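You operate a simulated robot arm through the tools that you are given. There is no shell and no other tool.

Carry out the task below with a simulated robot arm. There is one attempt and no reset: what you move stays moved.

TASK
Oil the top of the long tube on the roller stand.
Fine: before that red plate against its end and lever to HOLD; yellow oil brush and white oil dish, brush back after; slide knob and brush arm stay. Set down upright: yellow oil brush. A coat counts when it lies all over at full strength: go over it till it gets no stronger.
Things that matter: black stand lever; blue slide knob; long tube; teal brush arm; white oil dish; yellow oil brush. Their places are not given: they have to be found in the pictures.

Only the result counts: the job must be done as asked and must still hold three seconds after the hand-in. Knocking over, shifting, dropping, spilling or breaking anything else fails it.

THE ROBOT
A 7-joint arm with a two-finger parallel gripper, fixed in place. Base frame: the origin is at the foot of the arm, x ahead of it, y to its left, z up. Units: m, rad, N and s.
Its first joint turns from -2.601 to 2.601 rad. Payload 3.43 kg.
The tool frame sits at the grasp point between the pads (the TCP): z along the fingers, y along the line on which they close. The tips reach 0.03 m beyond it. Largest opening 0.094 m; finger width 0.028, thickness 0.01; the body of the gripper, 0.05 by 0.096 m, starts 0.055 m behind the TCP.
Orientation is told as [roll, pitch, yaw] about the base's x, y, z axes, in that order, counted from this pose: with the fingers straight down and closing along the base's y, the tool's x points along the base's -x, its y along +y and its z along -z.

THE INTERFACE
- The arm moves only by the tool servo_tool. Its argument "motion" is a list of rows, each an object of numbers (a shift or turn left out is 0, a gripper value left out holds the last): "dx", "dy", "dz": the shift along the tool's x, y, z in m; "wx", "wy", "wz": the turn, a rotation vector about the tool's x, y, z in rad; "jaw": the gripper command, from -1 (shut) to 1 (fully open), values between in proportion. In form: [{"dx": .., "dy": .., "dz": .., "wx": .., "wy": .., "wz": .., "jaw": ..}, ...]. A call has 1 to 20 rows; each row is the pose to reach, as a shift and turn from the pose commanded when the call began, along the tool's axes at that moment. A row lasts 0.2 s, in which the tool goes at most 0.05 m and 0.15 rad; a call with a longer step from one row to the next is refused whole, and so is a gripper value outside its range. Where a pose cannot be reached the arm comes as near as it can. A force on the tool above 50 N (or 10 N above the force at the start of the call, whichever is more), or a blocked arm, ends the call early, and 0.2 s more pass. Each finger travels about 0.045 m/s and halts on what it meets, pressing with about 41 N; the grip force reading is that of the motor and also rises with nothing between the fingers. The clock runs only during rows and for 0.2 s after the last one: add rows that repeat a pose to give the fingers time. The reply holds the time, the measured pose of the TCP, the force on the tool along the base axes, the opening and the grip force, in the units named above and with some noise, with the torque about the TCP (base axes, N m) and any sound that the robot's microphone picked up, and new pictures: "show" is both (left out), scene, wrist or none.
- Cameras (640 x 400 px; columns grow to the right, rows downward): "scene" is fixed at [0.222, -0.4995, 1.2258]; the picture's right is [-0.74, 0.67, 0.00], its down [0.18, 0.20, -0.96] and it looks along [-0.65, -0.71, -0.27] (base axes); focal length 214 px, centre (320, 200). "wrist" rides on the gripper at [0.076, 0.014, -0.103] in the tool frame; the picture's right is [-0.18, 0.98, 0.00], its down [-0.75, -0.14, -0.64] and it looks along [-0.63, -0.12, 0.77] (tool axes); focal length 243 px, centre (320, 200).
- measure_at(camera, pixels): there is no depth. For up to 12 entries [column, row, z] of the newest picture of that camera ("zoom" is the newest enlarged one), the place [x, y] in the base frame at which the ray of that pixel passes the height z, good to about 0.002 m. The clock stands still meanwhile.
- zoom(camera, box): a new picture of the part [left, top, right, bottom] of that camera's present view, enlarged. The clock stands still meanwhile.
- sign_off(): hands the job in; it is judged then, once.

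Leave the gripper open and the arm clear of the work at the hand-in unless told otherwise.

The tools are called after "Emit:" as a command line: name --argument value ..., lists and objects as JSON in quotes. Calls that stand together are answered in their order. servo_tool: Moves the arm, as the interface text tells. Its arguments: {"type":"object","properties":{"motion":{"type":"array","items":{"type":"object","properties":{"dx":{"type":"number"},"dy":{"type":"number"},"dz":{"type":"number"},"wx":{"type":"number"},"wy":{"type":"number"},"wz":{"type":"number"},"jaw":{"type":"number"}}}},"show":{"type":"string","enum":["both","scene","wrist","none"]}},"required":["motion"]} The other tools are called the same way: measure_at (camera, pixels) gives the place at which the rays of pixels pass given heights; zoom (camera, box) takes an enlarged picture of a part of a camera's view; sign_off () hands the job in.

At the start:

```text
time_s: 0.0
tcp_pos: [0.0048, -0.7129, 1.0092]
ee_rot: [-0.002, 0.0, -0.002]
wrist_force: [-0.8, -0.3, -0.3]
ft_torque: [0.02, 0.01, -0.02]
gripper_width: 0.0938
grip_force: 0.0
```

scene: 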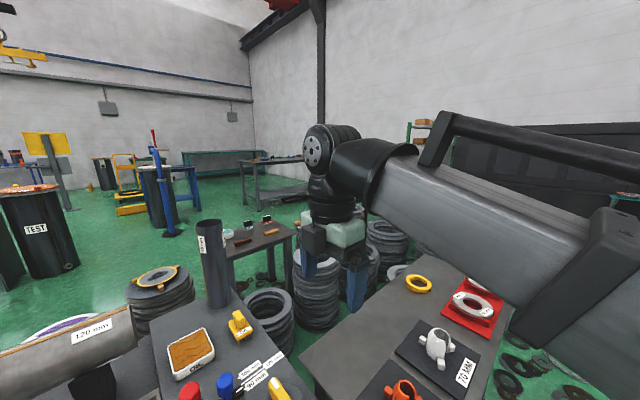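
wrist: 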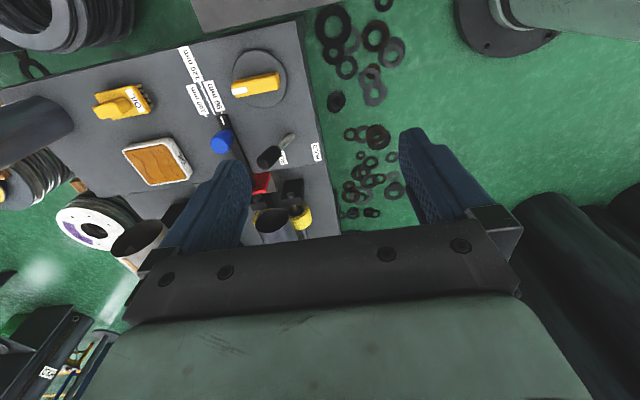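

I see a bench with a white dish of oil (wrist picture around (157,160)), a yellow oil brush (123,100), a blue knob (221,142), a black lever (275,152) and a roller stand. First I enlarge both pictures to make out details.

Emit:
zoom --camera "wrist" --box '[60, 40, 340, 260]'

Emit:
zoom --camera "scene" --box '[0, 200, 320, 400]'

```text
1.82 times, centred on (200, 150) of wrist
```

zoom: 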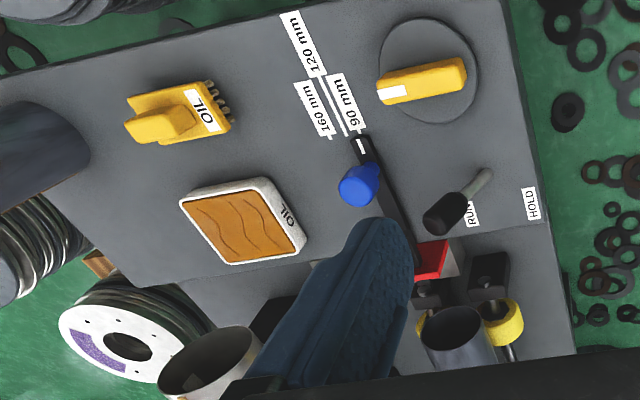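

```text
2.00 times, centred on (160, 300) of scene
```

zoom: 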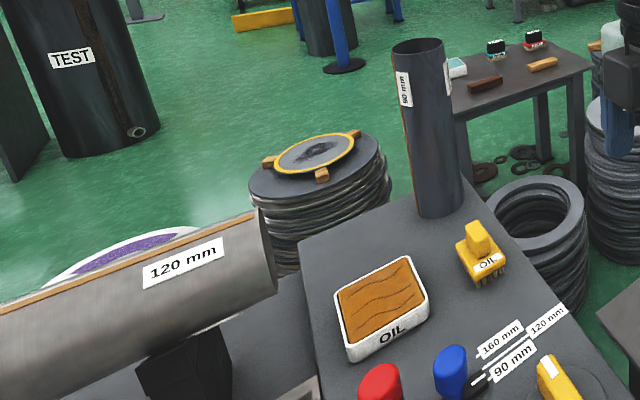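

I triangulate the bench height and items by measuring the same points in both cameras at several heights: the dish centre (wrist (157,160), scene (190,352)) and the brush.

Emit:
measure_at --camera "wrist" --pixels '[[157, 160, 0.5], [157, 160, 0.6], [157, 160, 0.7], [157, 160, 0.8], [123, 100, 0.6], [123, 100, 0.7], [123, 100, 0.8], [221, 142, 0.6], [221, 142, 0.7], [221, 142, 0.8]]'

Emit:
measure_at --camera "scene" --pixels '[[190, 352, 0.5], [190, 352, 0.6], [190, 352, 0.7], [190, 352, 0.8], [240, 325, 0.6], [240, 325, 0.7], [240, 325, 0.8], [225, 382, 0.6], [225, 382, 0.7], [225, 382, 0.8]]'

```text
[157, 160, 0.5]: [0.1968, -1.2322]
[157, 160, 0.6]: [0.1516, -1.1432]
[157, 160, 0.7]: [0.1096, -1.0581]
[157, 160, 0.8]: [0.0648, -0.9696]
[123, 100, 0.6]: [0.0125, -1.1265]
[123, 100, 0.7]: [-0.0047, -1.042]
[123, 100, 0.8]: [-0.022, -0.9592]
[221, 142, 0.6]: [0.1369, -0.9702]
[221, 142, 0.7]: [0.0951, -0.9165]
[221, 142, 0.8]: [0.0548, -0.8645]
```

```text
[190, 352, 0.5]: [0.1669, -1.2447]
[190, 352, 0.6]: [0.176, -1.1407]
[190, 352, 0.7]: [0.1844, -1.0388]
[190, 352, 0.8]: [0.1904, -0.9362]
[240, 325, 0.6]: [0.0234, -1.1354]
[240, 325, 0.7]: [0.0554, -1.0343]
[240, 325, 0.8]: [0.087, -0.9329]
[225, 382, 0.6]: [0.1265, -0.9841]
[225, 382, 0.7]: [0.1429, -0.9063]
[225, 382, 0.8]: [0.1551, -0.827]
```

The items lie around y≈-1.0 to -1.2 and z≈0.55, partly hidden by a finger. I turn the tool 90° so the wrist camera looks outward along -y, staying high, for a clear view.

Emit:
servo_tool --motion '[{"wz": 0.14}, {"wz": 0.28}, {"wz": 0.42}, {"wz": 0.56}, {"wz": 0.7}, {"wz": 0.84}, {"wz": 0.98}, {"wz": 1.12}, {"wz": 1.26}, {"wz": 1.4}, {"wz": 1.5}, {"wz": 1.57}]' --show "both"

```text
time_s: 2.6
tcp_pos: [0.004, -0.7137, 1.0098]
ee_rot: [-0.002, -0.003, -1.573]
wrist_force: [0.8, 0.3, -0.3]
ft_torque: [-0.01, -0.03, 0.03]
gripper_width: 0.094
grip_force: 0.1
```

scene: 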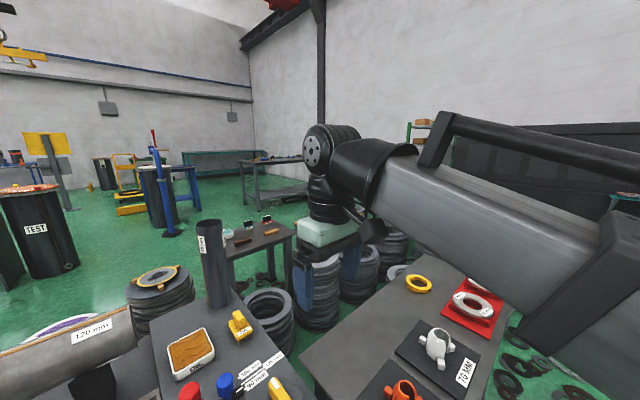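
wrist: 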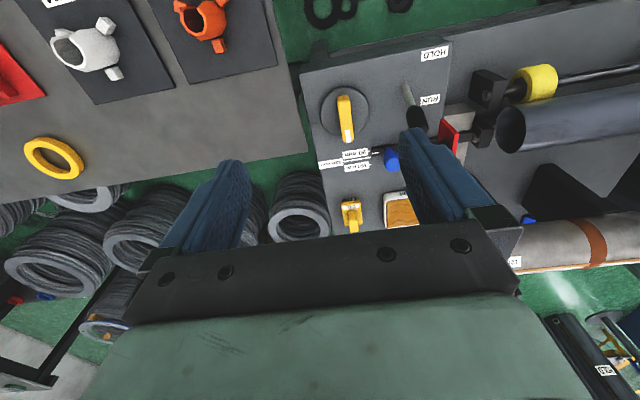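

The roller stand with a dark tube, a yellow roller and the lever shows at the right of the wrist picture (540,100). I move the tool 0.35 m along base +x to look at it all.

Emit:
servo_tool --motion '[{"dy": 0.04}, {"dy": 0.08}, {"dy": 0.12}, {"dy": 0.16}, {"dy": 0.2}, {"dy": 0.24}, {"dy": 0.28}, {"dy": 0.32}, {"dy": 0.35}, {"dy": 0.35}]' --show "both"

```text
time_s: 4.8
tcp_pos: [0.3537, -0.7125, 1.0109]
ee_rot: [-0.001, -0.002, -1.571]
wrist_force: [0.5, -0.7, 0.3]
ft_torque: [-0.02, 0.02, -0.03]
gripper_width: 0.094
grip_force: 0.1
```

scene: 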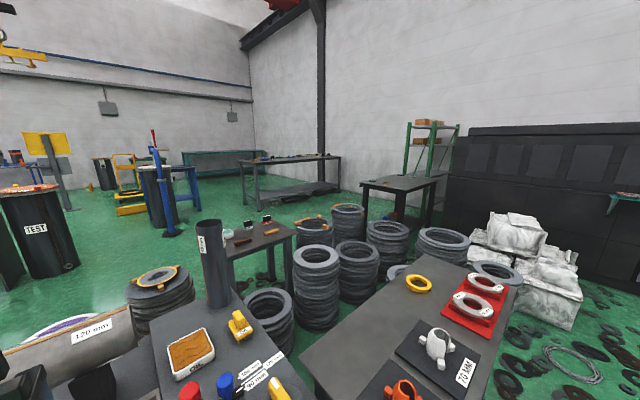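
wrist: 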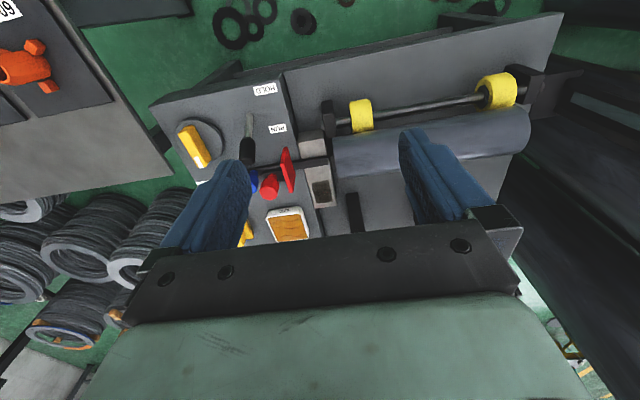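

Now the stand is in view: tube from (335,160) to (525,130), yellow rollers, red plate (288,170), lever (248,140). I enlarge it.

Emit:
zoom --camera "wrist" --box '[140, 60, 360, 250]'

Emit:
zoom --camera "wrist" --box '[300, 40, 580, 250]'

```text
2.11 times, centred on (250, 155) of wrist
```

zoom: 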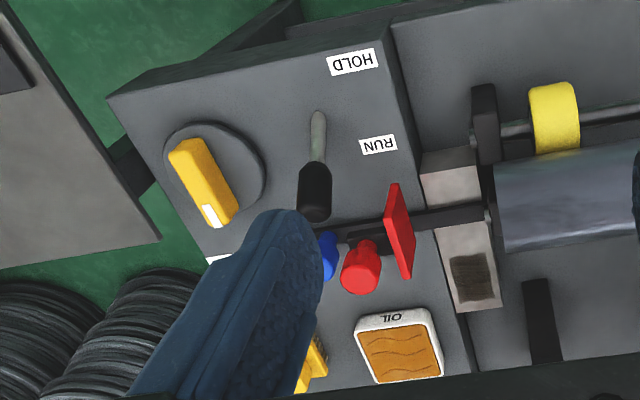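

```text
1.90 times, centred on (440, 145) of wrist
```

zoom: 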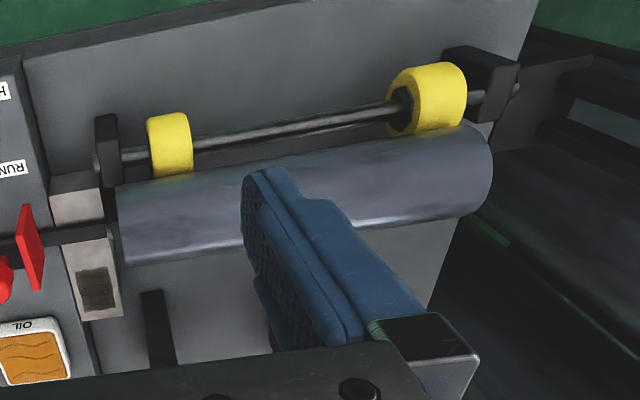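

The red plate seems to sit at about (0.24,-0.90,0.64), and the tube runs from x≈0.35 to 0.73 at y≈-0.905. I move back 0.18 m in x to view the dish, brush, blue knob and red plate between the fingers.

Emit:
servo_tool --motion '[{"dy": -0.04}, {"dy": -0.08}, {"dy": -0.12}, {"dy": -0.16}, {"dy": -0.18}, {"dy": -0.18}]' --show "both"

Emit:
zoom --camera "wrist" --box '[220, 60, 440, 250]'

```text
time_s: 6.2
tcp_pos: [0.172, -0.7141, 1.0104]
ee_rot: [0.0, -0.001, -1.57]
wrist_force: [0.3, 0.0, -0.2]
ft_torque: [-0.01, -0.01, 0.02]
gripper_width: 0.0942
grip_force: 0.1
```

scene: 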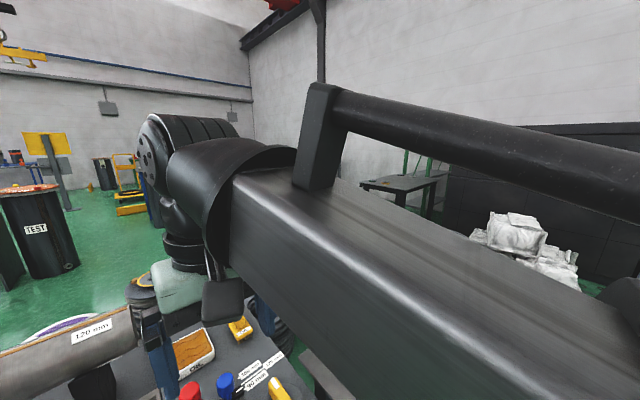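
wrist: 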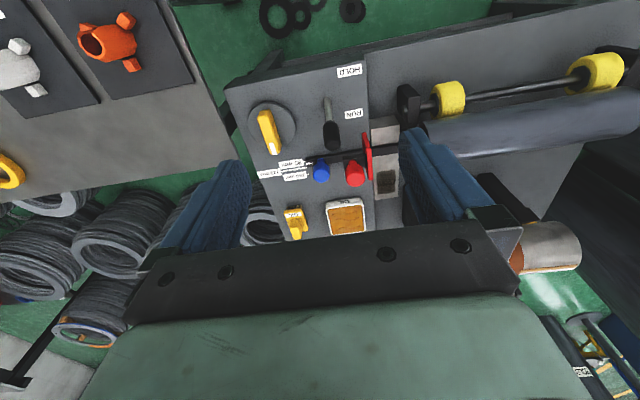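

```text
2.11 times, centred on (330, 155) of wrist
```

zoom: 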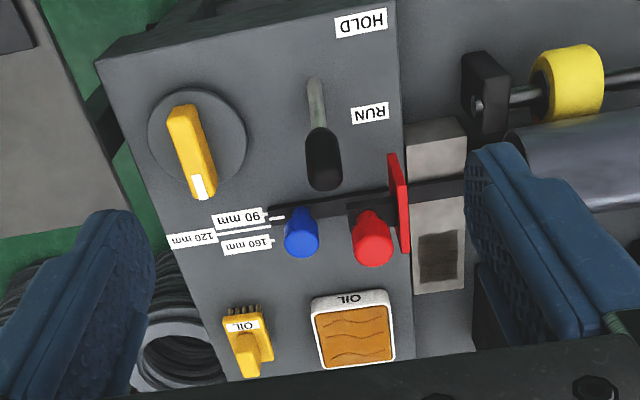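

I measure key points on the panel at z≈0.556 in the present wrist picture: HOLD label (349,72), RUN label (354,113), lever foot, blue knob foot, red plate foot, brush, dish corners.

Emit:
measure_at --camera "zoom" --pixels '[[360, 24, 0.556], [370, 112, 0.556], [316, 82, 0.556], [300, 212, 0.556], [404, 250, 0.556], [312, 300, 0.556], [388, 292, 0.556], [396, 360, 0.556], [322, 368, 0.556], [240, 310, 0.556], [250, 375, 0.556], [437, 240, 0.556]]'

Emit:
measure_at --camera "scene" --pixels '[[263, 392, 0.556], [251, 375, 0.556], [225, 385, 0.6], [190, 393, 0.6], [240, 315, 0.6], [240, 335, 0.556]]'

```text
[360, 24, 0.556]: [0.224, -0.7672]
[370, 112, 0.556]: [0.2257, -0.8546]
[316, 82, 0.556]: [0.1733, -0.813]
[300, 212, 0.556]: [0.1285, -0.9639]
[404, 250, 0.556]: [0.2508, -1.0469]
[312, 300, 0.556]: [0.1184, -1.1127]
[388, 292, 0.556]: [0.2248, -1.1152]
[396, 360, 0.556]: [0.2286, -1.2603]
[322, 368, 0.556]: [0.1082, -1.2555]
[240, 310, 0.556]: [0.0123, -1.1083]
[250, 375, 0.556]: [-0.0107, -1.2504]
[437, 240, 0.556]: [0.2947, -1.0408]
```

```text
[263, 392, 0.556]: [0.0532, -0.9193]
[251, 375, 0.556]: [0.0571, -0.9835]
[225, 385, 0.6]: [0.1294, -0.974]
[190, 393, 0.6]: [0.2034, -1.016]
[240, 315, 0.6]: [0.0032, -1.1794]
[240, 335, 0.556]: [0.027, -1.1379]
```

The brush and dish are about 1.13–1.18 m from the base axis, so I must find out how far the arm reaches with a tilted tool. Before moving I check where the standing tube (scene (213,265)) and the bench edges are.

Emit:
measure_at --camera "scene" --pixels '[[209, 305, 0.556], [218, 308, 0.556], [229, 302, 0.556], [152, 335, 0.556], [235, 290, 0.556], [132, 325, 0.65], [132, 325, 0.75], [80, 345, 0.7], [80, 345, 0.8]]'

Emit:
zoom --camera "scene" --box '[160, 300, 300, 400]'

```text
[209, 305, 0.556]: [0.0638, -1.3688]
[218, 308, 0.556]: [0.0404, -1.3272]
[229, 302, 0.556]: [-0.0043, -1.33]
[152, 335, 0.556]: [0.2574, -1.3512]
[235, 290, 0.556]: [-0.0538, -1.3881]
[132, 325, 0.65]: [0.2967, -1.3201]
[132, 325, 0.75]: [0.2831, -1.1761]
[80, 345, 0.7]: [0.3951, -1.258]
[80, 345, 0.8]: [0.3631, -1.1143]
```

```text
4.00 times, centred on (230, 350) of scene
```

zoom: 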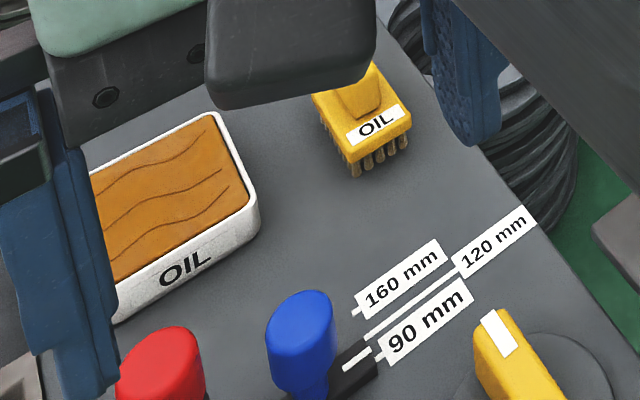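

The blue slider is set at 90 mm; the brush stands on its bristles. I now test the tilted reach: go toward (0.02,-0.95,0.85) while tilting the tool 0.7 rad outward.

Emit:
servo_tool --motion '[{"dx": -0.0295, "dy": -0.019, "dz": 0.02, "wy": -0.0875}, {"dx": -0.059, "dy": -0.038, "dz": 0.04, "wy": -0.175}, {"dx": -0.0885, "dy": -0.057, "dz": 0.06, "wy": -0.2625}, {"dx": -0.118, "dy": -0.076, "dz": 0.08, "wy": -0.35}, {"dx": -0.1475, "dy": -0.095, "dz": 0.1, "wy": -0.4375}, {"dx": -0.177, "dy": -0.114, "dz": 0.12, "wy": -0.525}, {"dx": -0.2065, "dy": -0.133, "dz": 0.14, "wy": -0.6125}, {"dx": -0.236, "dy": -0.152, "dz": 0.16, "wy": -0.7}, {"dx": -0.236, "dy": -0.152, "dz": 0.16, "wy": -0.7}]' --show "both"

```text
time_s: 8.2
tcp_pos: [0.0214, -0.9469, 0.8518]
ee_rot: [-0.001, -0.705, -1.572]
wrist_force: [-0.2, 0.7, -0.5]
ft_torque: [0.0, 0.0, 0.0]
gripper_width: 0.0942
grip_force: 0.0
```

scene: 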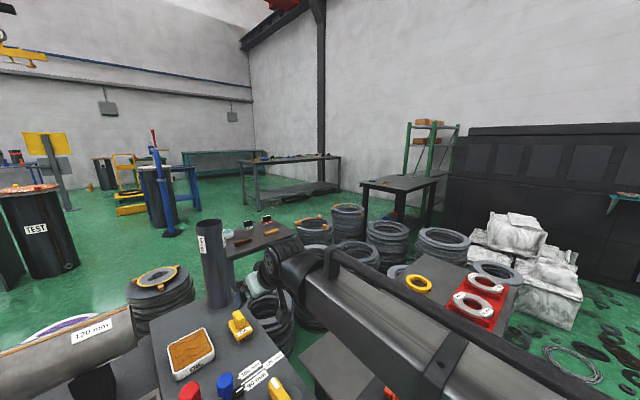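
wrist: 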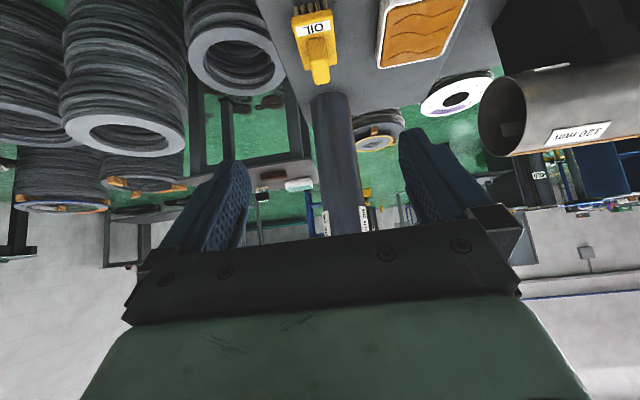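

That pose was reached. The brush is at (314,45) upside down in the wrist view. I enlarge it and measure its outline.

Emit:
zoom --camera "wrist" --box '[260, 0, 480, 130]'

Emit:
zoom --camera "scene" --box '[200, 290, 280, 350]'

```text
2.91 times, centred on (370, 65) of wrist
```

zoom: 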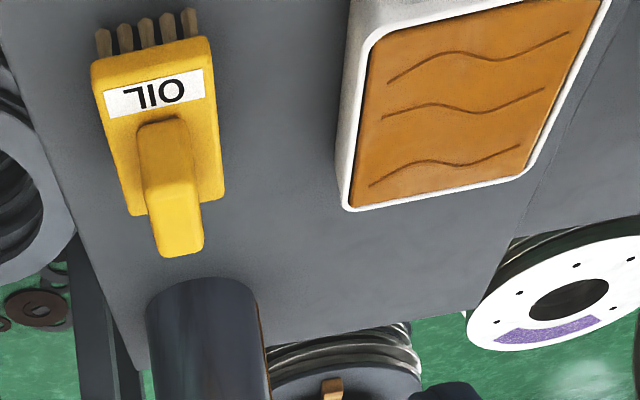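

```text
6.67 times, centred on (240, 320) of scene
```

zoom: 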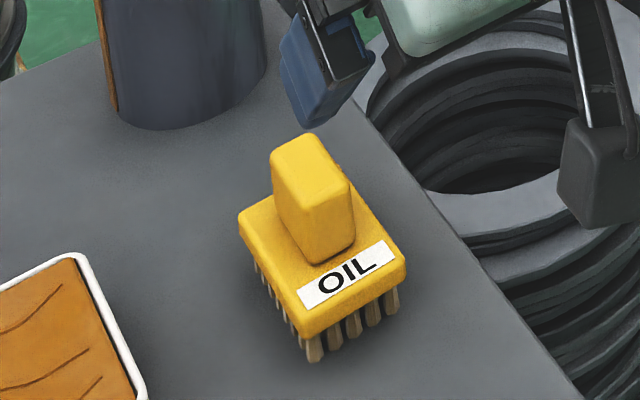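

I triangulate the brush handle's top (scene zoom (300,150), wrist zoom (180,235)) and the block's corners.

Emit:
measure_at --camera "zoom" --pixels '[[300, 152, 0.62], [300, 152, 0.64], [300, 152, 0.66], [300, 152, 0.68], [303, 325, 0.58], [303, 325, 0.6], [403, 260, 0.6], [242, 220, 0.6], [313, 357, 0.556], [392, 308, 0.556]]'

Emit:
measure_at --camera "wrist" --pixels '[[322, 77, 0.62], [322, 77, 0.64], [322, 77, 0.66], [322, 77, 0.68], [292, 18, 0.6], [331, 13, 0.6], [306, 73, 0.6], [337, 67, 0.6], [294, 14, 0.58], [331, 11, 0.58]]'

```text
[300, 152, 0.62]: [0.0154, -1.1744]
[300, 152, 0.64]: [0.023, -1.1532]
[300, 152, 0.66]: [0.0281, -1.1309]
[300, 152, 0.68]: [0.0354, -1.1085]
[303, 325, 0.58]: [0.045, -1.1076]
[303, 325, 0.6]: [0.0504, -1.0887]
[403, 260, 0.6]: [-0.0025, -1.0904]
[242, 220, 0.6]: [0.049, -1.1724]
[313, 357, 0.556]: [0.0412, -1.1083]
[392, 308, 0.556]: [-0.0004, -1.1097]
```

```text
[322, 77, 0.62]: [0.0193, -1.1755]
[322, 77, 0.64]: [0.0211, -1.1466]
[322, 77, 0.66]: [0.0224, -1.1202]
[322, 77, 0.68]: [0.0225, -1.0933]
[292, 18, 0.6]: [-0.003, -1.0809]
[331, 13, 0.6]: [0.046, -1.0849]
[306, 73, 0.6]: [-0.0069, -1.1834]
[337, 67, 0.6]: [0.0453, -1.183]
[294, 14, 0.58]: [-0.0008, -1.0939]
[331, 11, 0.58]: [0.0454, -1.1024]
```

The brush block spans x≈-0.003…0.047, y≈-1.09…-1.18, top z≈0.598; handle centre ≈(0.022,-1.135), top z≈0.64. I test reach by moving to (0.022,-1.10,0.75) at this tilt.

Emit:
servo_tool --motion '[{"dx": -0.0128, "dz": 0.0441}, {"dx": -0.0256, "dz": 0.0882}, {"dx": -0.0385, "dz": 0.1323}, {"dx": -0.0513, "dz": 0.1765}, {"dx": -0.0513, "dz": 0.1765}]' --show "both"

```text
time_s: 9.4
tcp_pos: [0.0219, -1.1013, 0.7491]
ee_rot: [0.002, -0.701, -1.572]
wrist_force: [0.6, -0.8, 0.6]
ft_torque: [-0.02, 0.0, 0.0]
gripper_width: 0.0937
grip_force: 0.1
```

scene: 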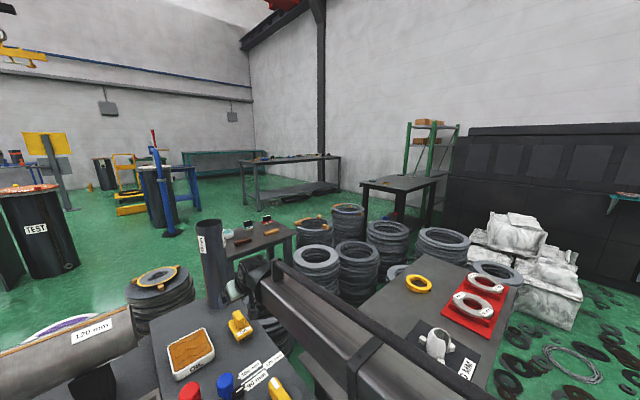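
wrist: 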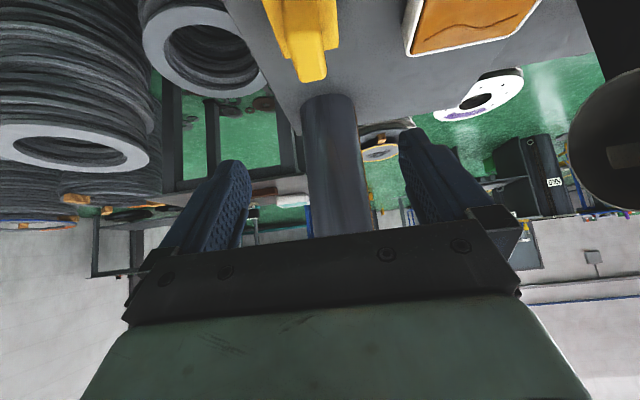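

The arm reaches this pose well, so tilting solves the reach. Before touching anything I look closer at the stand: I move up to (0.30,-0.85,0.95) with a smaller tilt.

Emit:
servo_tool --motion '[{"dx": 0.007, "dy": 0.0309, "dz": -0.035, "wy": 0.033}, {"dx": 0.0139, "dy": 0.0618, "dz": -0.0701, "wy": 0.067}, {"dx": 0.0209, "dy": 0.0927, "dz": -0.1051, "wy": 0.1}, {"dx": 0.0278, "dy": 0.1236, "dz": -0.1402, "wy": 0.133}, {"dx": 0.0348, "dy": 0.1544, "dz": -0.1752, "wy": 0.167}, {"dx": 0.0417, "dy": 0.1853, "dz": -0.2103, "wy": 0.2}, {"dx": 0.0487, "dy": 0.2162, "dz": -0.2453, "wy": 0.233}, {"dx": 0.0556, "dy": 0.2471, "dz": -0.2804, "wy": 0.267}, {"dx": 0.0626, "dy": 0.278, "dz": -0.3154, "wy": 0.3}, {"dx": 0.0626, "dy": 0.278, "dz": -0.3154, "wy": 0.3}]' --show "both"

Emit:
zoom --camera "wrist" --box '[200, 0, 640, 220]'

```text
time_s: 11.6
tcp_pos: [0.3026, -0.8506, 0.9512]
ee_rot: [0.001, -0.402, -1.572]
wrist_force: [-0.9, -0.8, -0.1]
ft_torque: [-0.01, 0.02, -0.03]
gripper_width: 0.094
grip_force: 0.0
```

scene: 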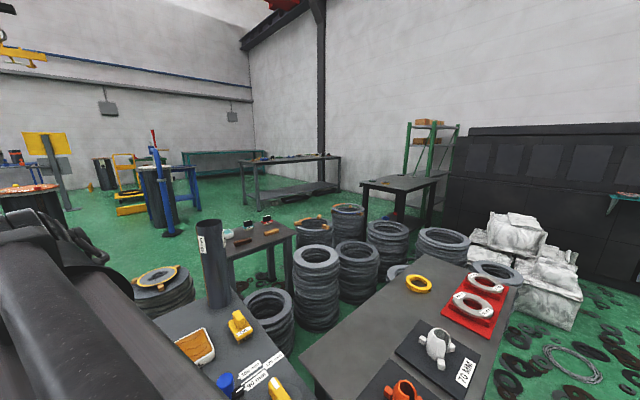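
wrist: 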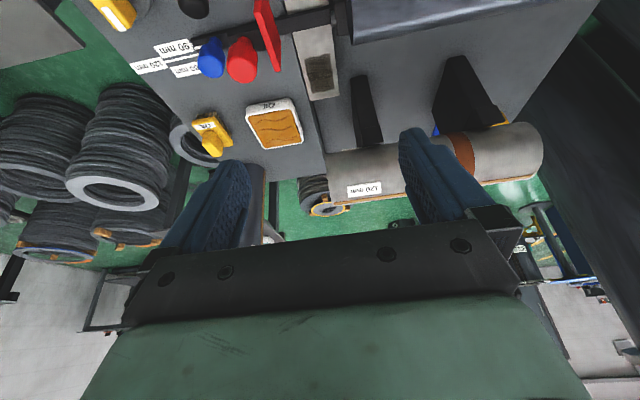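

```text
1.45 times, centred on (420, 110) of wrist
```

zoom: 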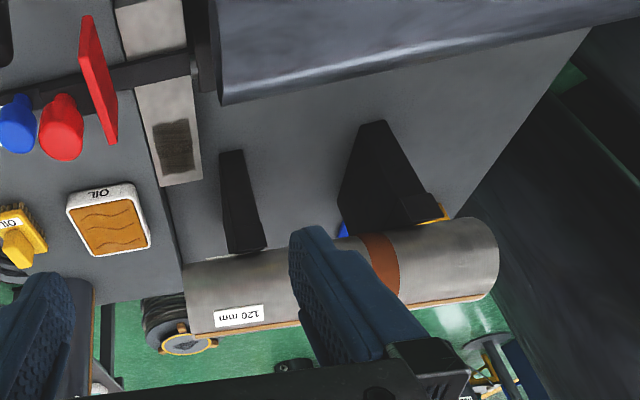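

I haven't seen the teal brush arm yet. The stand's far end is to the right, so I move to about (0.55,-0.65,1.02) with the tool vertical again.

Emit:
servo_tool --motion '[{"dx": 0.0196, "dy": 0.0309, "dz": -0.0178, "wy": 0.05}, {"dx": 0.0393, "dy": 0.0618, "dz": -0.0356, "wy": 0.1}, {"dx": 0.0589, "dy": 0.0926, "dz": -0.0534, "wy": 0.15}, {"dx": 0.0785, "dy": 0.1235, "dz": -0.0712, "wy": 0.2}, {"dx": 0.0981, "dy": 0.1544, "dz": -0.0889, "wy": 0.25}, {"dx": 0.1178, "dy": 0.1853, "dz": -0.1067, "wy": 0.3}, {"dx": 0.1374, "dy": 0.2161, "dz": -0.1245, "wy": 0.35}, {"dx": 0.157, "dy": 0.247, "dz": -0.1423, "wy": 0.4}, {"dx": 0.157, "dy": 0.247, "dz": -0.1423, "wy": 0.4}]' --show "both"

Emit:
zoom --camera "wrist" --box '[0, 0, 440, 230]'

Emit:
zoom --camera "wrist" --box '[200, 0, 640, 230]'

```text
time_s: 13.6
tcp_pos: [0.5459, -0.6494, 1.0206]
ee_rot: [-0.001, -0.002, -1.571]
wrist_force: [-0.6, -0.9, 0.2]
ft_torque: [0.02, -0.03, 0.0]
gripper_width: 0.0935
grip_force: 0.1
```

scene: 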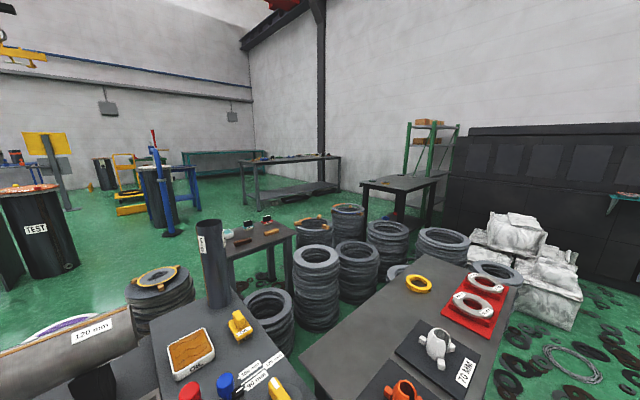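
wrist: 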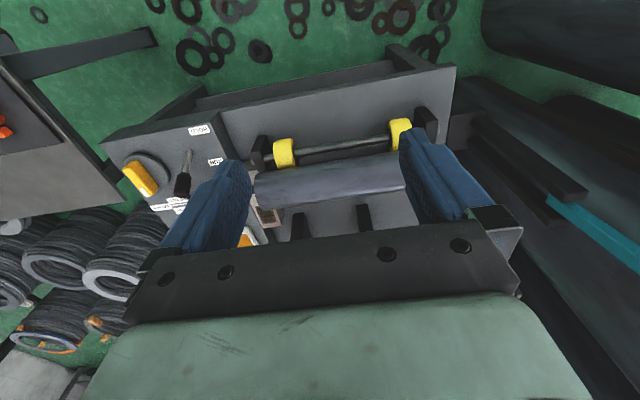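

```text
1.45 times, centred on (220, 115) of wrist
```

zoom: 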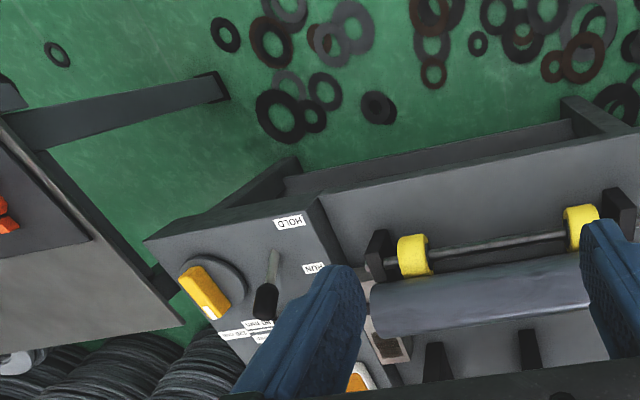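

```text
1.45 times, centred on (420, 115) of wrist
```

zoom: 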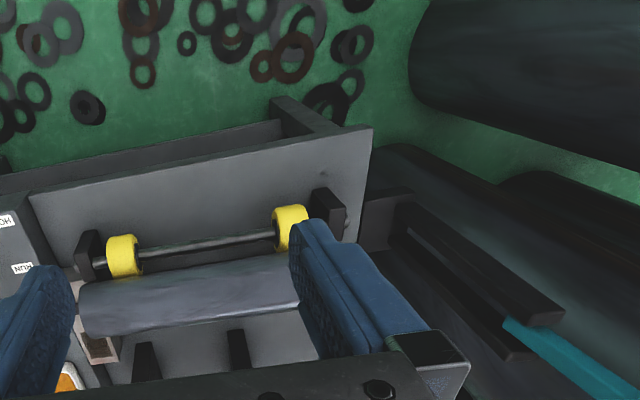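

A teal bar shows far right (600,230): that is the brush arm, away from the work. Now I look along +x at the tube's left end and red plate: going to (-0.05,-0.86,0.95) and turning back to yaw 0.

Emit:
servo_tool --motion '[{"dx": -0.015, "dy": -0.0429, "dz": 0.005, "wz": -0.112}, {"dx": -0.03, "dy": -0.0857, "dz": 0.01, "wz": -0.224}, {"dx": -0.045, "dy": -0.1286, "dz": 0.015, "wz": -0.336}, {"dx": -0.06, "dy": -0.1714, "dz": 0.02, "wz": -0.449}, {"dx": -0.075, "dy": -0.2143, "dz": 0.025, "wz": -0.561}, {"dx": -0.09, "dy": -0.2571, "dz": 0.03, "wz": -0.673}, {"dx": -0.105, "dy": -0.3, "dz": 0.035, "wz": -0.785}, {"dx": -0.12, "dy": -0.3429, "dz": 0.04, "wz": -0.897}, {"dx": -0.135, "dy": -0.3857, "dz": 0.045, "wz": -1.01}, {"dx": -0.15, "dy": -0.4286, "dz": 0.05, "wz": -1.122}, {"dx": -0.165, "dy": -0.4714, "dz": 0.055, "wz": -1.234}, {"dx": -0.18, "dy": -0.5143, "dz": 0.06, "wz": -1.346}, {"dx": -0.195, "dy": -0.5571, "dz": 0.065, "wz": -1.459}, {"dx": -0.21, "dy": -0.6, "dz": 0.07, "wz": -1.571}, {"dx": -0.21, "dy": -0.6, "dz": 0.07, "wz": -1.571}]' --show "both"

Emit:
zoom --camera "wrist" --box '[200, 60, 440, 250]'

```text
time_s: 16.8
tcp_pos: [-0.0511, -0.8626, 0.9495]
ee_rot: [-0.002, 0.0, 0.003]
wrist_force: [0.5, -0.5, -0.7]
ft_torque: [0.02, 0.02, 0.01]
gripper_width: 0.0939
grip_force: 0.0
```

scene: 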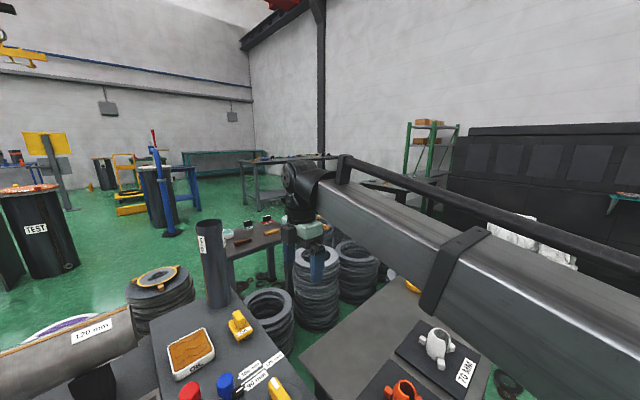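
wrist: 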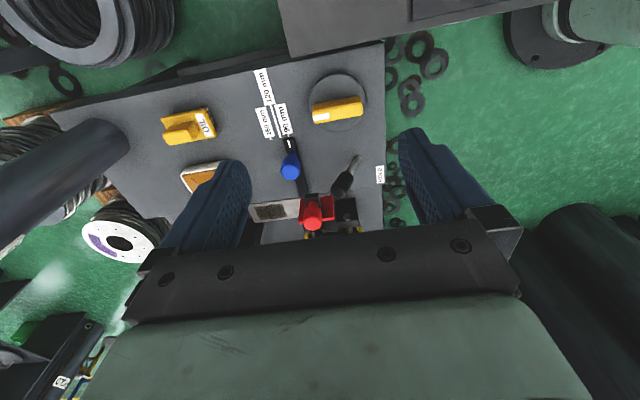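

```text
2.11 times, centred on (320, 155) of wrist
```

zoom: 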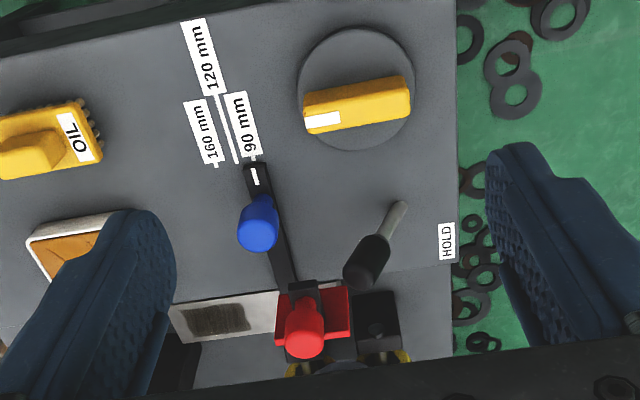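

The red knob and plate carriage sits on a bar running along x with the blue knob's index at 90 mm. I get a closer side view: go to (0.28,-0.68,0.82) facing -y.

Emit:
servo_tool --motion '[{"dx": -0.03, "dy": 0.0164, "dz": 0.0118, "wz": 0.143}, {"dx": -0.06, "dy": 0.0327, "dz": 0.0236, "wz": 0.286}, {"dx": -0.09, "dy": 0.0491, "dz": 0.0355, "wz": 0.428}, {"dx": -0.12, "dy": 0.0655, "dz": 0.0473, "wz": 0.571}, {"dx": -0.15, "dy": 0.0818, "dz": 0.0591, "wz": 0.714}, {"dx": -0.18, "dy": 0.0982, "dz": 0.0709, "wz": 0.857}, {"dx": -0.21, "dy": 0.1145, "dz": 0.0827, "wz": 1.0}, {"dx": -0.24, "dy": 0.1309, "dz": 0.0945, "wz": 1.143}, {"dx": -0.27, "dy": 0.1473, "dz": 0.1064, "wz": 1.285}, {"dx": -0.3, "dy": 0.1636, "dz": 0.1182, "wz": 1.428}, {"dx": -0.33, "dy": 0.18, "dz": 0.13, "wz": 1.571}, {"dx": -0.33, "dy": 0.18, "dz": 0.13, "wz": 1.571}]' --show "none"

Emit:
servo_tool --motion '[{"wy": -0.1}, {"wy": -0.2}, {"wy": -0.25}, {"wy": -0.25}]' --show "both"

Emit:
zoom --camera "wrist" --box '[200, 60, 440, 250]'

```text
time_s: 19.4
tcp_pos: [0.2767, -0.6795, 0.82]
ee_rot: [0.002, -0.001, -1.572]
wrist_force: [-0.4, 0.1, -0.5]
ft_torque: [0.02, 0.02, 0.01]
gripper_width: 0.0938
grip_force: 0.0
```

```text
time_s: 20.4
tcp_pos: [0.2764, -0.6818, 0.8195]
ee_rot: [0.0, -0.252, -1.571]
wrist_force: [0.5, -1.1, -0.9]
ft_torque: [-0.01, -0.03, 0.04]
gripper_width: 0.0941
grip_force: 0.1
```

scene: 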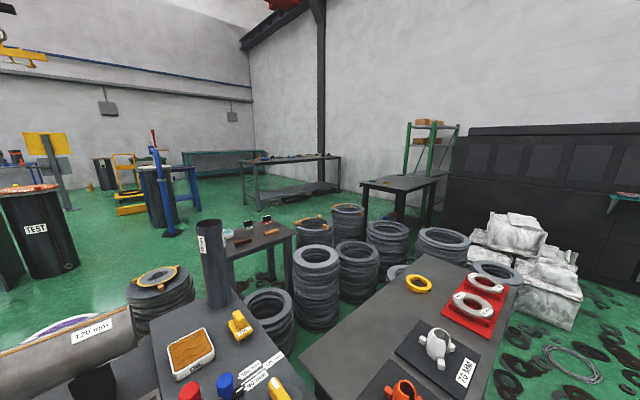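
wrist: 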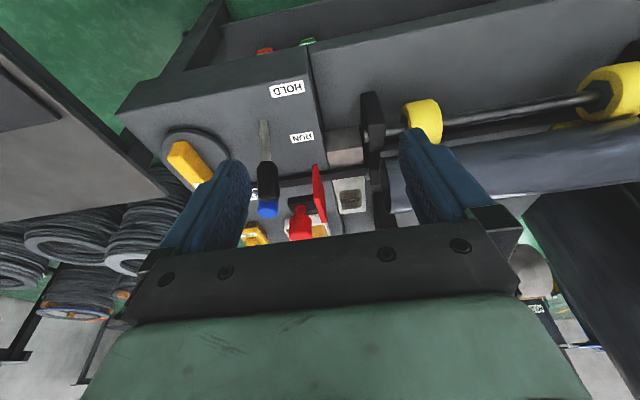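

```text
2.11 times, centred on (320, 155) of wrist
```

zoom: 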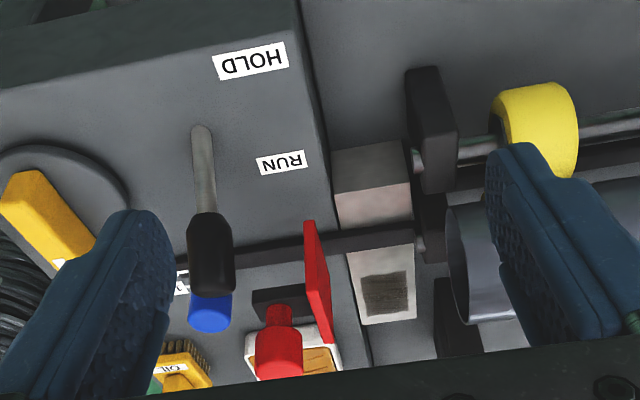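

The lever handle tops out near (0.163,-0.876,0.65), leaning to RUN (-y); the red knob top is near (0.20,-0.935,0.68). I go closer, to (0.21,-0.77,0.76) tilted 0.5, for a finer look at knob, plate and tube end.

Emit:
servo_tool --motion '[{"dx": -0.0176, "dy": -0.0165, "dz": 0.02, "wy": -0.0625}, {"dx": -0.0353, "dy": -0.033, "dz": 0.04, "wy": -0.125}, {"dx": -0.0529, "dy": -0.0495, "dz": 0.06, "wy": -0.1875}, {"dx": -0.0705, "dy": -0.066, "dz": 0.0799, "wy": -0.25}, {"dx": -0.0705, "dy": -0.066, "dz": 0.0799, "wy": -0.25}]' --show "wrist"

Emit:
zoom --camera "wrist" --box '[220, 50, 440, 240]'

```text
time_s: 21.6
tcp_pos: [0.2111, -0.7694, 0.7591]
ee_rot: [0.001, -0.503, -1.572]
wrist_force: [0.2, -1.1, 0.9]
ft_torque: [0.0, -0.01, 0.0]
gripper_width: 0.0939
grip_force: 0.0
```

wrist: 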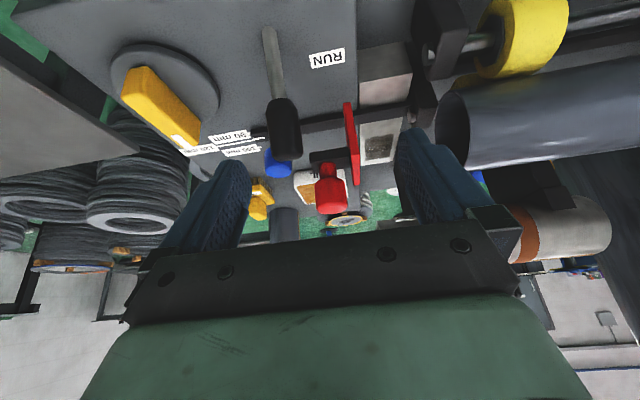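

```text
2.11 times, centred on (330, 145) of wrist
```

zoom: 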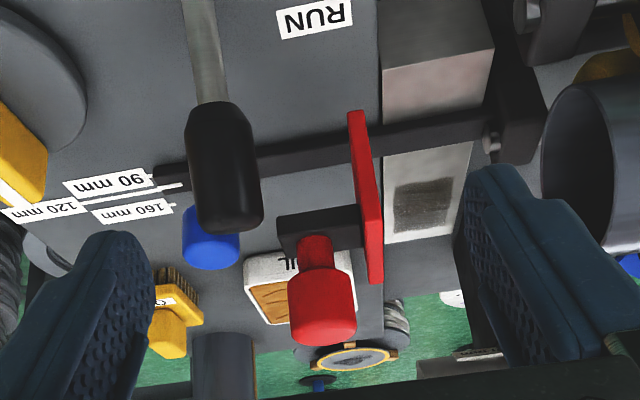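

Clear view: dark carriage block with a red knob (zoom (320,300)), plate (365,190), rail bar to a bracket at the tube end. I measure rays for those points at two heights.

Emit:
measure_at --camera "zoom" --pixels '[[322, 315, 0.68], [322, 315, 0.66], [322, 340, 0.68], [355, 112, 0.6], [355, 112, 0.58], [376, 280, 0.68], [376, 280, 0.7], [228, 225, 0.65], [228, 225, 0.64], [545, 150, 0.65], [575, 240, 0.65], [575, 85, 0.65]]'

```text
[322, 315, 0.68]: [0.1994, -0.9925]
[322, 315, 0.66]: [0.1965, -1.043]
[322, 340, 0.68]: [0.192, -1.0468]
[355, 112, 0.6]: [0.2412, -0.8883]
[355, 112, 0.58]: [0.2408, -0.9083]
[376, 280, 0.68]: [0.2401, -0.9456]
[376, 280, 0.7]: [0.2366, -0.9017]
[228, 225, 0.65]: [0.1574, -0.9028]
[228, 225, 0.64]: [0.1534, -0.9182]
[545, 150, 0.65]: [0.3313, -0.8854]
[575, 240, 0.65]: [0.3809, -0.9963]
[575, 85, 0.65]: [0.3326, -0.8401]
```

From the views the plate is about 0.072 m square centred near (0.239,-0.921,0.639), knob bulb near (0.203,-0.915,0.71), lever top (0.163,-0.864,0.675). I check the blue knob and tube-end rays before pushing.

Emit:
measure_at --camera "zoom" --pixels '[[212, 245, 0.64], [212, 245, 0.66], [212, 245, 0.62], [592, 165, 0.64], [592, 165, 0.66], [610, 252, 0.68], [610, 252, 0.7], [585, 83, 0.6], [585, 83, 0.62], [292, 220, 0.66], [292, 220, 0.64], [610, 252, 0.72]]'

Emit:
zoom --camera "wrist" --box '[400, 40, 640, 240]'

```text
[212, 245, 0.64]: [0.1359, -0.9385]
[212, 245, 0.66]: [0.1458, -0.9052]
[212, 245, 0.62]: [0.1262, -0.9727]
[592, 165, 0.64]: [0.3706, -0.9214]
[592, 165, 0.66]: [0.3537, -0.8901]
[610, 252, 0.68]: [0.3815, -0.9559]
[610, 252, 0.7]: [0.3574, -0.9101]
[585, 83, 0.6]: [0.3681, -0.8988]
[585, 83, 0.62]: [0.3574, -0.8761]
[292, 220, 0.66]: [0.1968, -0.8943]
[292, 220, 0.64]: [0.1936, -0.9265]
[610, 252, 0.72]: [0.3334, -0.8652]
```

```text
2.00 times, centred on (520, 140) of wrist
```

zoom: 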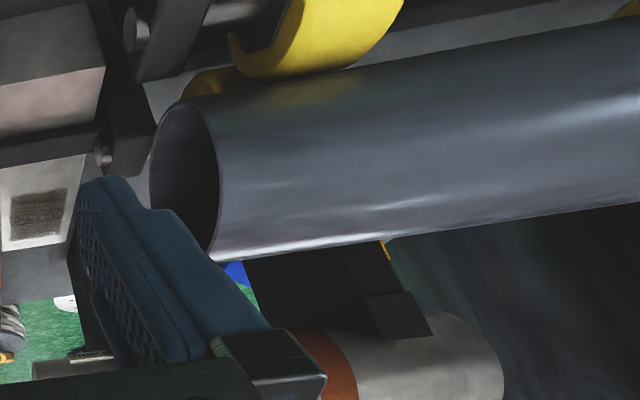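

The tube end is at x≈0.369 (axis y≈-0.92, z≈0.64), so the plate must travel about 0.125 m. I close the fingers, go vertical above (0.155,-0.917,0.82), on the -x side of the red knob.

Emit:
servo_tool --motion '[{"dx": -0.0144, "dz": -0.0263, "wy": 0.08, "jaw": -1}, {"dx": -0.0288, "dz": -0.0527, "wy": 0.16, "jaw": -1}, {"dx": -0.0613, "dy": -0.014, "dz": -0.0352, "wy": 0.245, "jaw": -1}, {"dx": -0.0938, "dy": -0.028, "dz": -0.0178, "wy": 0.33, "jaw": -1}, {"dx": -0.1263, "dy": -0.042, "dz": -0.0003, "wy": 0.415, "jaw": -1}, {"dx": -0.1588, "dy": -0.056, "dz": 0.0172, "wy": 0.5, "jaw": -1}, {"dx": -0.1588, "dy": -0.056, "dz": 0.0172, "wy": 0.5, "jaw": -1}]' --show "both"

```text
time_s: 23.2
tcp_pos: [0.1563, -0.9173, 0.82]
ee_rot: [0.0, 0.0, -1.571]
wrist_force: [0.0, -0.6, -0.5]
ft_torque: [0.0, 0.0, 0.03]
gripper_width: 0.0
grip_force: 32.4
```

scene: 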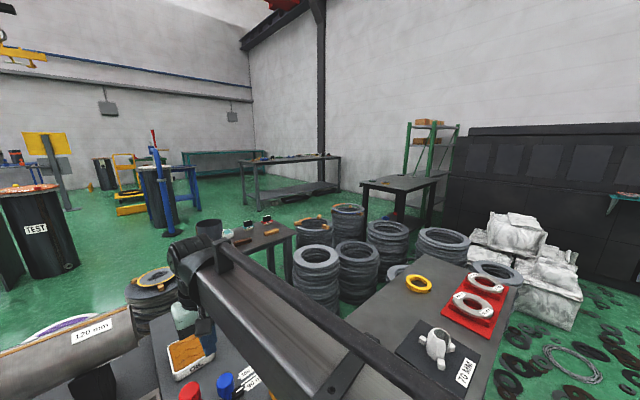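
wrist: 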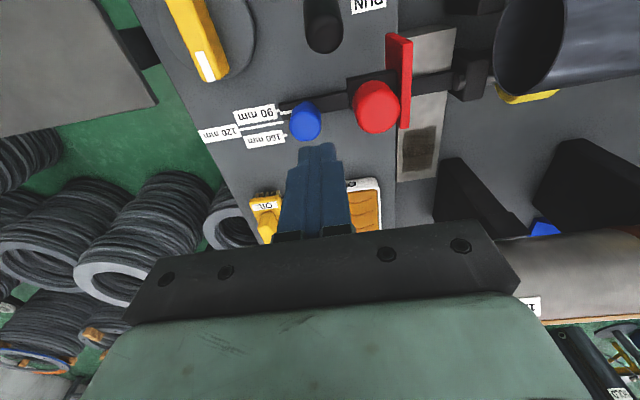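

The fingers are shut; they show at (315,150), with the red knob at (377,105) ahead. I measure knob, plate and lever positions from here.

Emit:
measure_at --camera "wrist" --pixels '[[377, 105, 0.71], [377, 105, 0.73], [398, 104, 0.71], [306, 122, 0.65], [306, 122, 0.63], [391, 36, 0.603], [405, 36, 0.603], [404, 125, 0.675], [323, 35, 0.675], [323, 50, 0.675], [500, 30, 0.64], [540, 95, 0.68]]'

Emit:
zoom --camera "wrist" --box '[240, 0, 600, 220]'

```text
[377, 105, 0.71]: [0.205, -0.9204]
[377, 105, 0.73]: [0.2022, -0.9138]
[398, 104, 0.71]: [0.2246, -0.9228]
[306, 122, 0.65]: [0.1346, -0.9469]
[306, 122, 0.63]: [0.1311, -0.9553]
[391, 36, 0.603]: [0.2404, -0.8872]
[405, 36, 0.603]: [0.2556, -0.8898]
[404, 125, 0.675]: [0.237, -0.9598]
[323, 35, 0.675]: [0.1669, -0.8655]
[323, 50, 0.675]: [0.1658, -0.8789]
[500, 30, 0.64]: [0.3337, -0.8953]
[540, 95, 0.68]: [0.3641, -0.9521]
```

```text
1.78 times, centred on (420, 110) of wrist
```

zoom: 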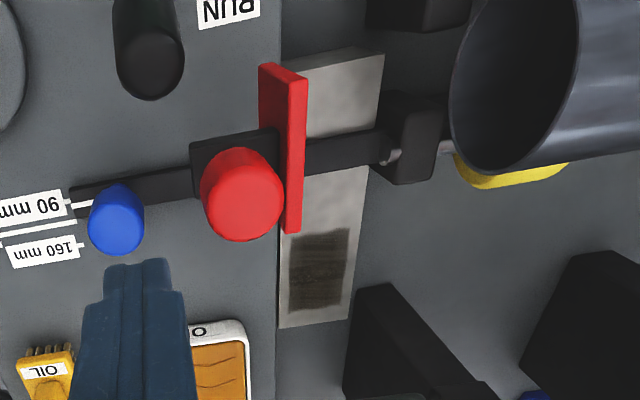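

The knob is at (0.204,-0.918), diameter ≈0.038, so contact should come at TCP x≈0.175. I lower the shut fingers to z≈0.712 at x=0.156, then check.

Emit:
servo_tool --motion '[{"dz": 0.036, "jaw": -1}, {"dz": 0.072, "jaw": -1}, {"dz": 0.108, "jaw": -1}, {"dz": 0.108, "jaw": -1}]' --show "wrist"

```text
time_s: 24.2
tcp_pos: [0.1563, -0.9173, 0.7141]
ee_rot: [0.001, -0.001, -1.57]
wrist_force: [0.2, -0.6, 0.1]
ft_torque: [-0.01, -0.01, 0.02]
gripper_width: 0.0
grip_force: 32.9
```

wrist: 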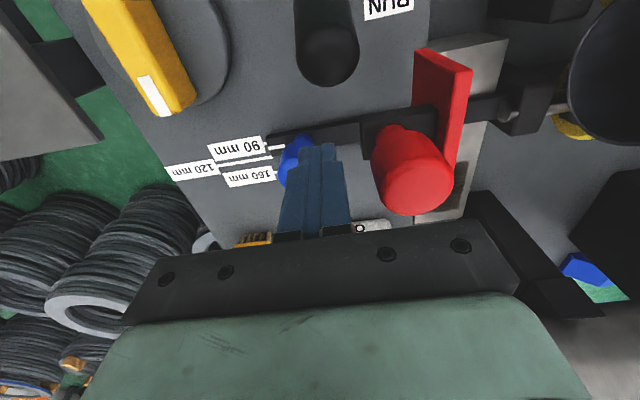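

The shut fingers stand beside the knob at its height. I push slowly in +x for 0.07 m and watch the force.

Emit:
servo_tool --motion '[{"dy": 0.01, "jaw": -1}, {"dy": 0.018, "jaw": -1}, {"dy": 0.024, "jaw": -1}, {"dy": 0.032, "jaw": -1}, {"dy": 0.04, "jaw": -1}, {"dy": 0.05, "jaw": -1}, {"dy": 0.06, "jaw": -1}, {"dy": 0.07, "jaw": -1}]' --show "wrist"

```text
time_s: 26.0
tcp_pos: [0.2258, -0.9173, 0.7138]
ee_rot: [0.001, -0.002, -1.572]
wrist_force: [-2.5, 0.4, -1.2]
ft_torque: [0.04, 0.04, 0.01]
gripper_width: 0.0001
grip_force: 33.0
```

wrist: 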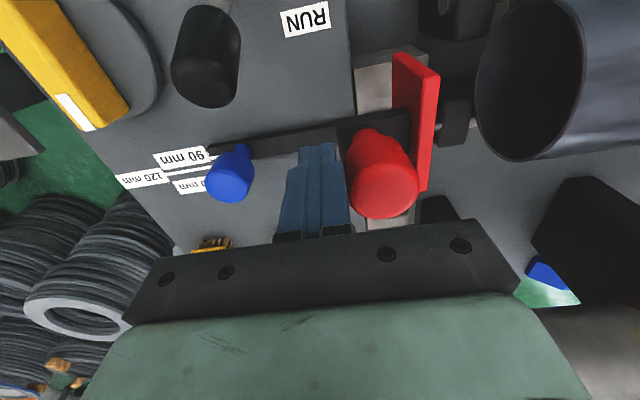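

The carriage slides with about 2.5 N and the blue knob stays. I push 0.05 m more.

Emit:
servo_tool --motion '[{"dy": 0.01, "jaw": -1}, {"dy": 0.02, "jaw": -1}, {"dy": 0.03, "jaw": -1}, {"dy": 0.04, "jaw": -1}, {"dy": 0.05, "jaw": -1}]' --show "wrist"

Emit:
zoom --camera "wrist" --box '[340, 0, 560, 230]'

```text
time_s: 27.2
tcp_pos: [0.2747, -0.9165, 0.7131]
ee_rot: [0.001, 0.0, -1.571]
wrist_force: [-2.2, 0.8, 1.7]
ft_torque: [-0.01, -0.01, 0.0]
gripper_width: 0.0
grip_force: 33.0
```

wrist: 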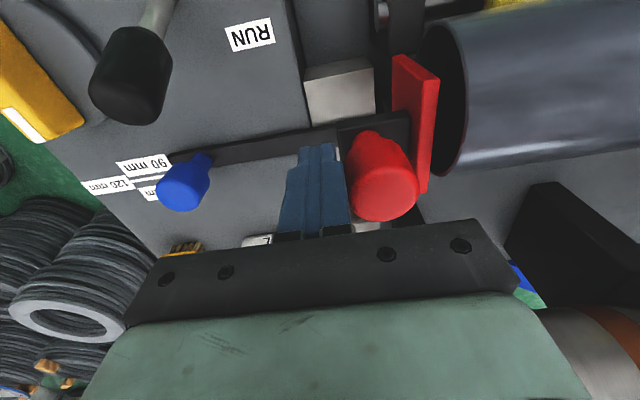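

```text
1.74 times, centred on (450, 115) of wrist
```

zoom: 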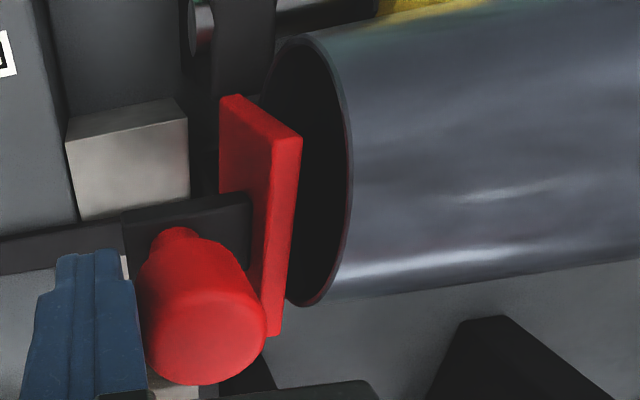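

The plate is now close to the tube end, gap roughly 0.02 m. I creep 0.012 m further.

Emit:
servo_tool --motion '[{"dy": 0.004, "jaw": -1}, {"dy": 0.008, "jaw": -1}, {"dy": 0.012, "jaw": -1}]' --show "wrist"

Emit:
zoom --camera "wrist" --box '[340, 0, 560, 230]'

```text
time_s: 28.0
tcp_pos: [0.2851, -0.9167, 0.7128]
ee_rot: [-0.001, -0.002, -1.573]
wrist_force: [-28.9, 3.8, -1.1]
ft_torque: [0.03, 0.63, -0.22]
gripper_width: 0.0
grip_force: 32.6
```

wrist: 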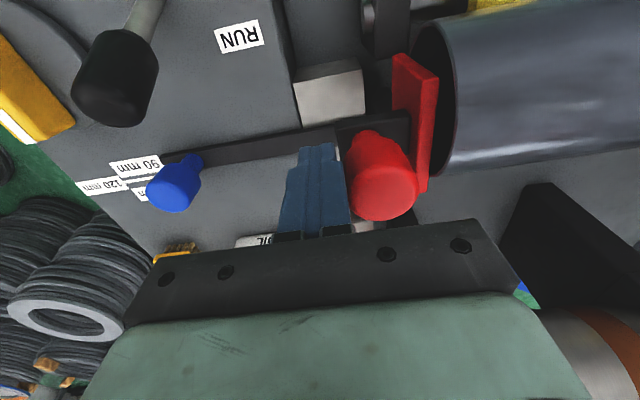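

```text
1.74 times, centred on (450, 115) of wrist
```

zoom: 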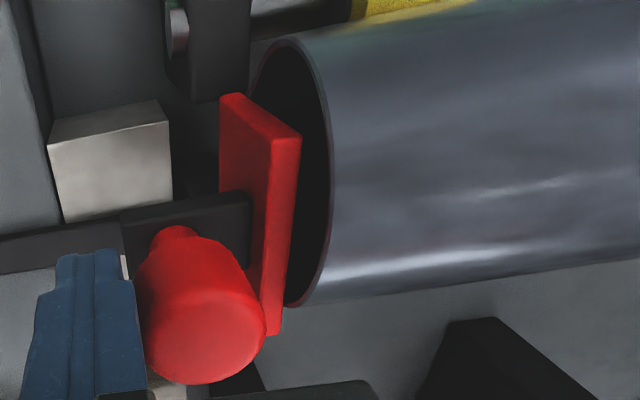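

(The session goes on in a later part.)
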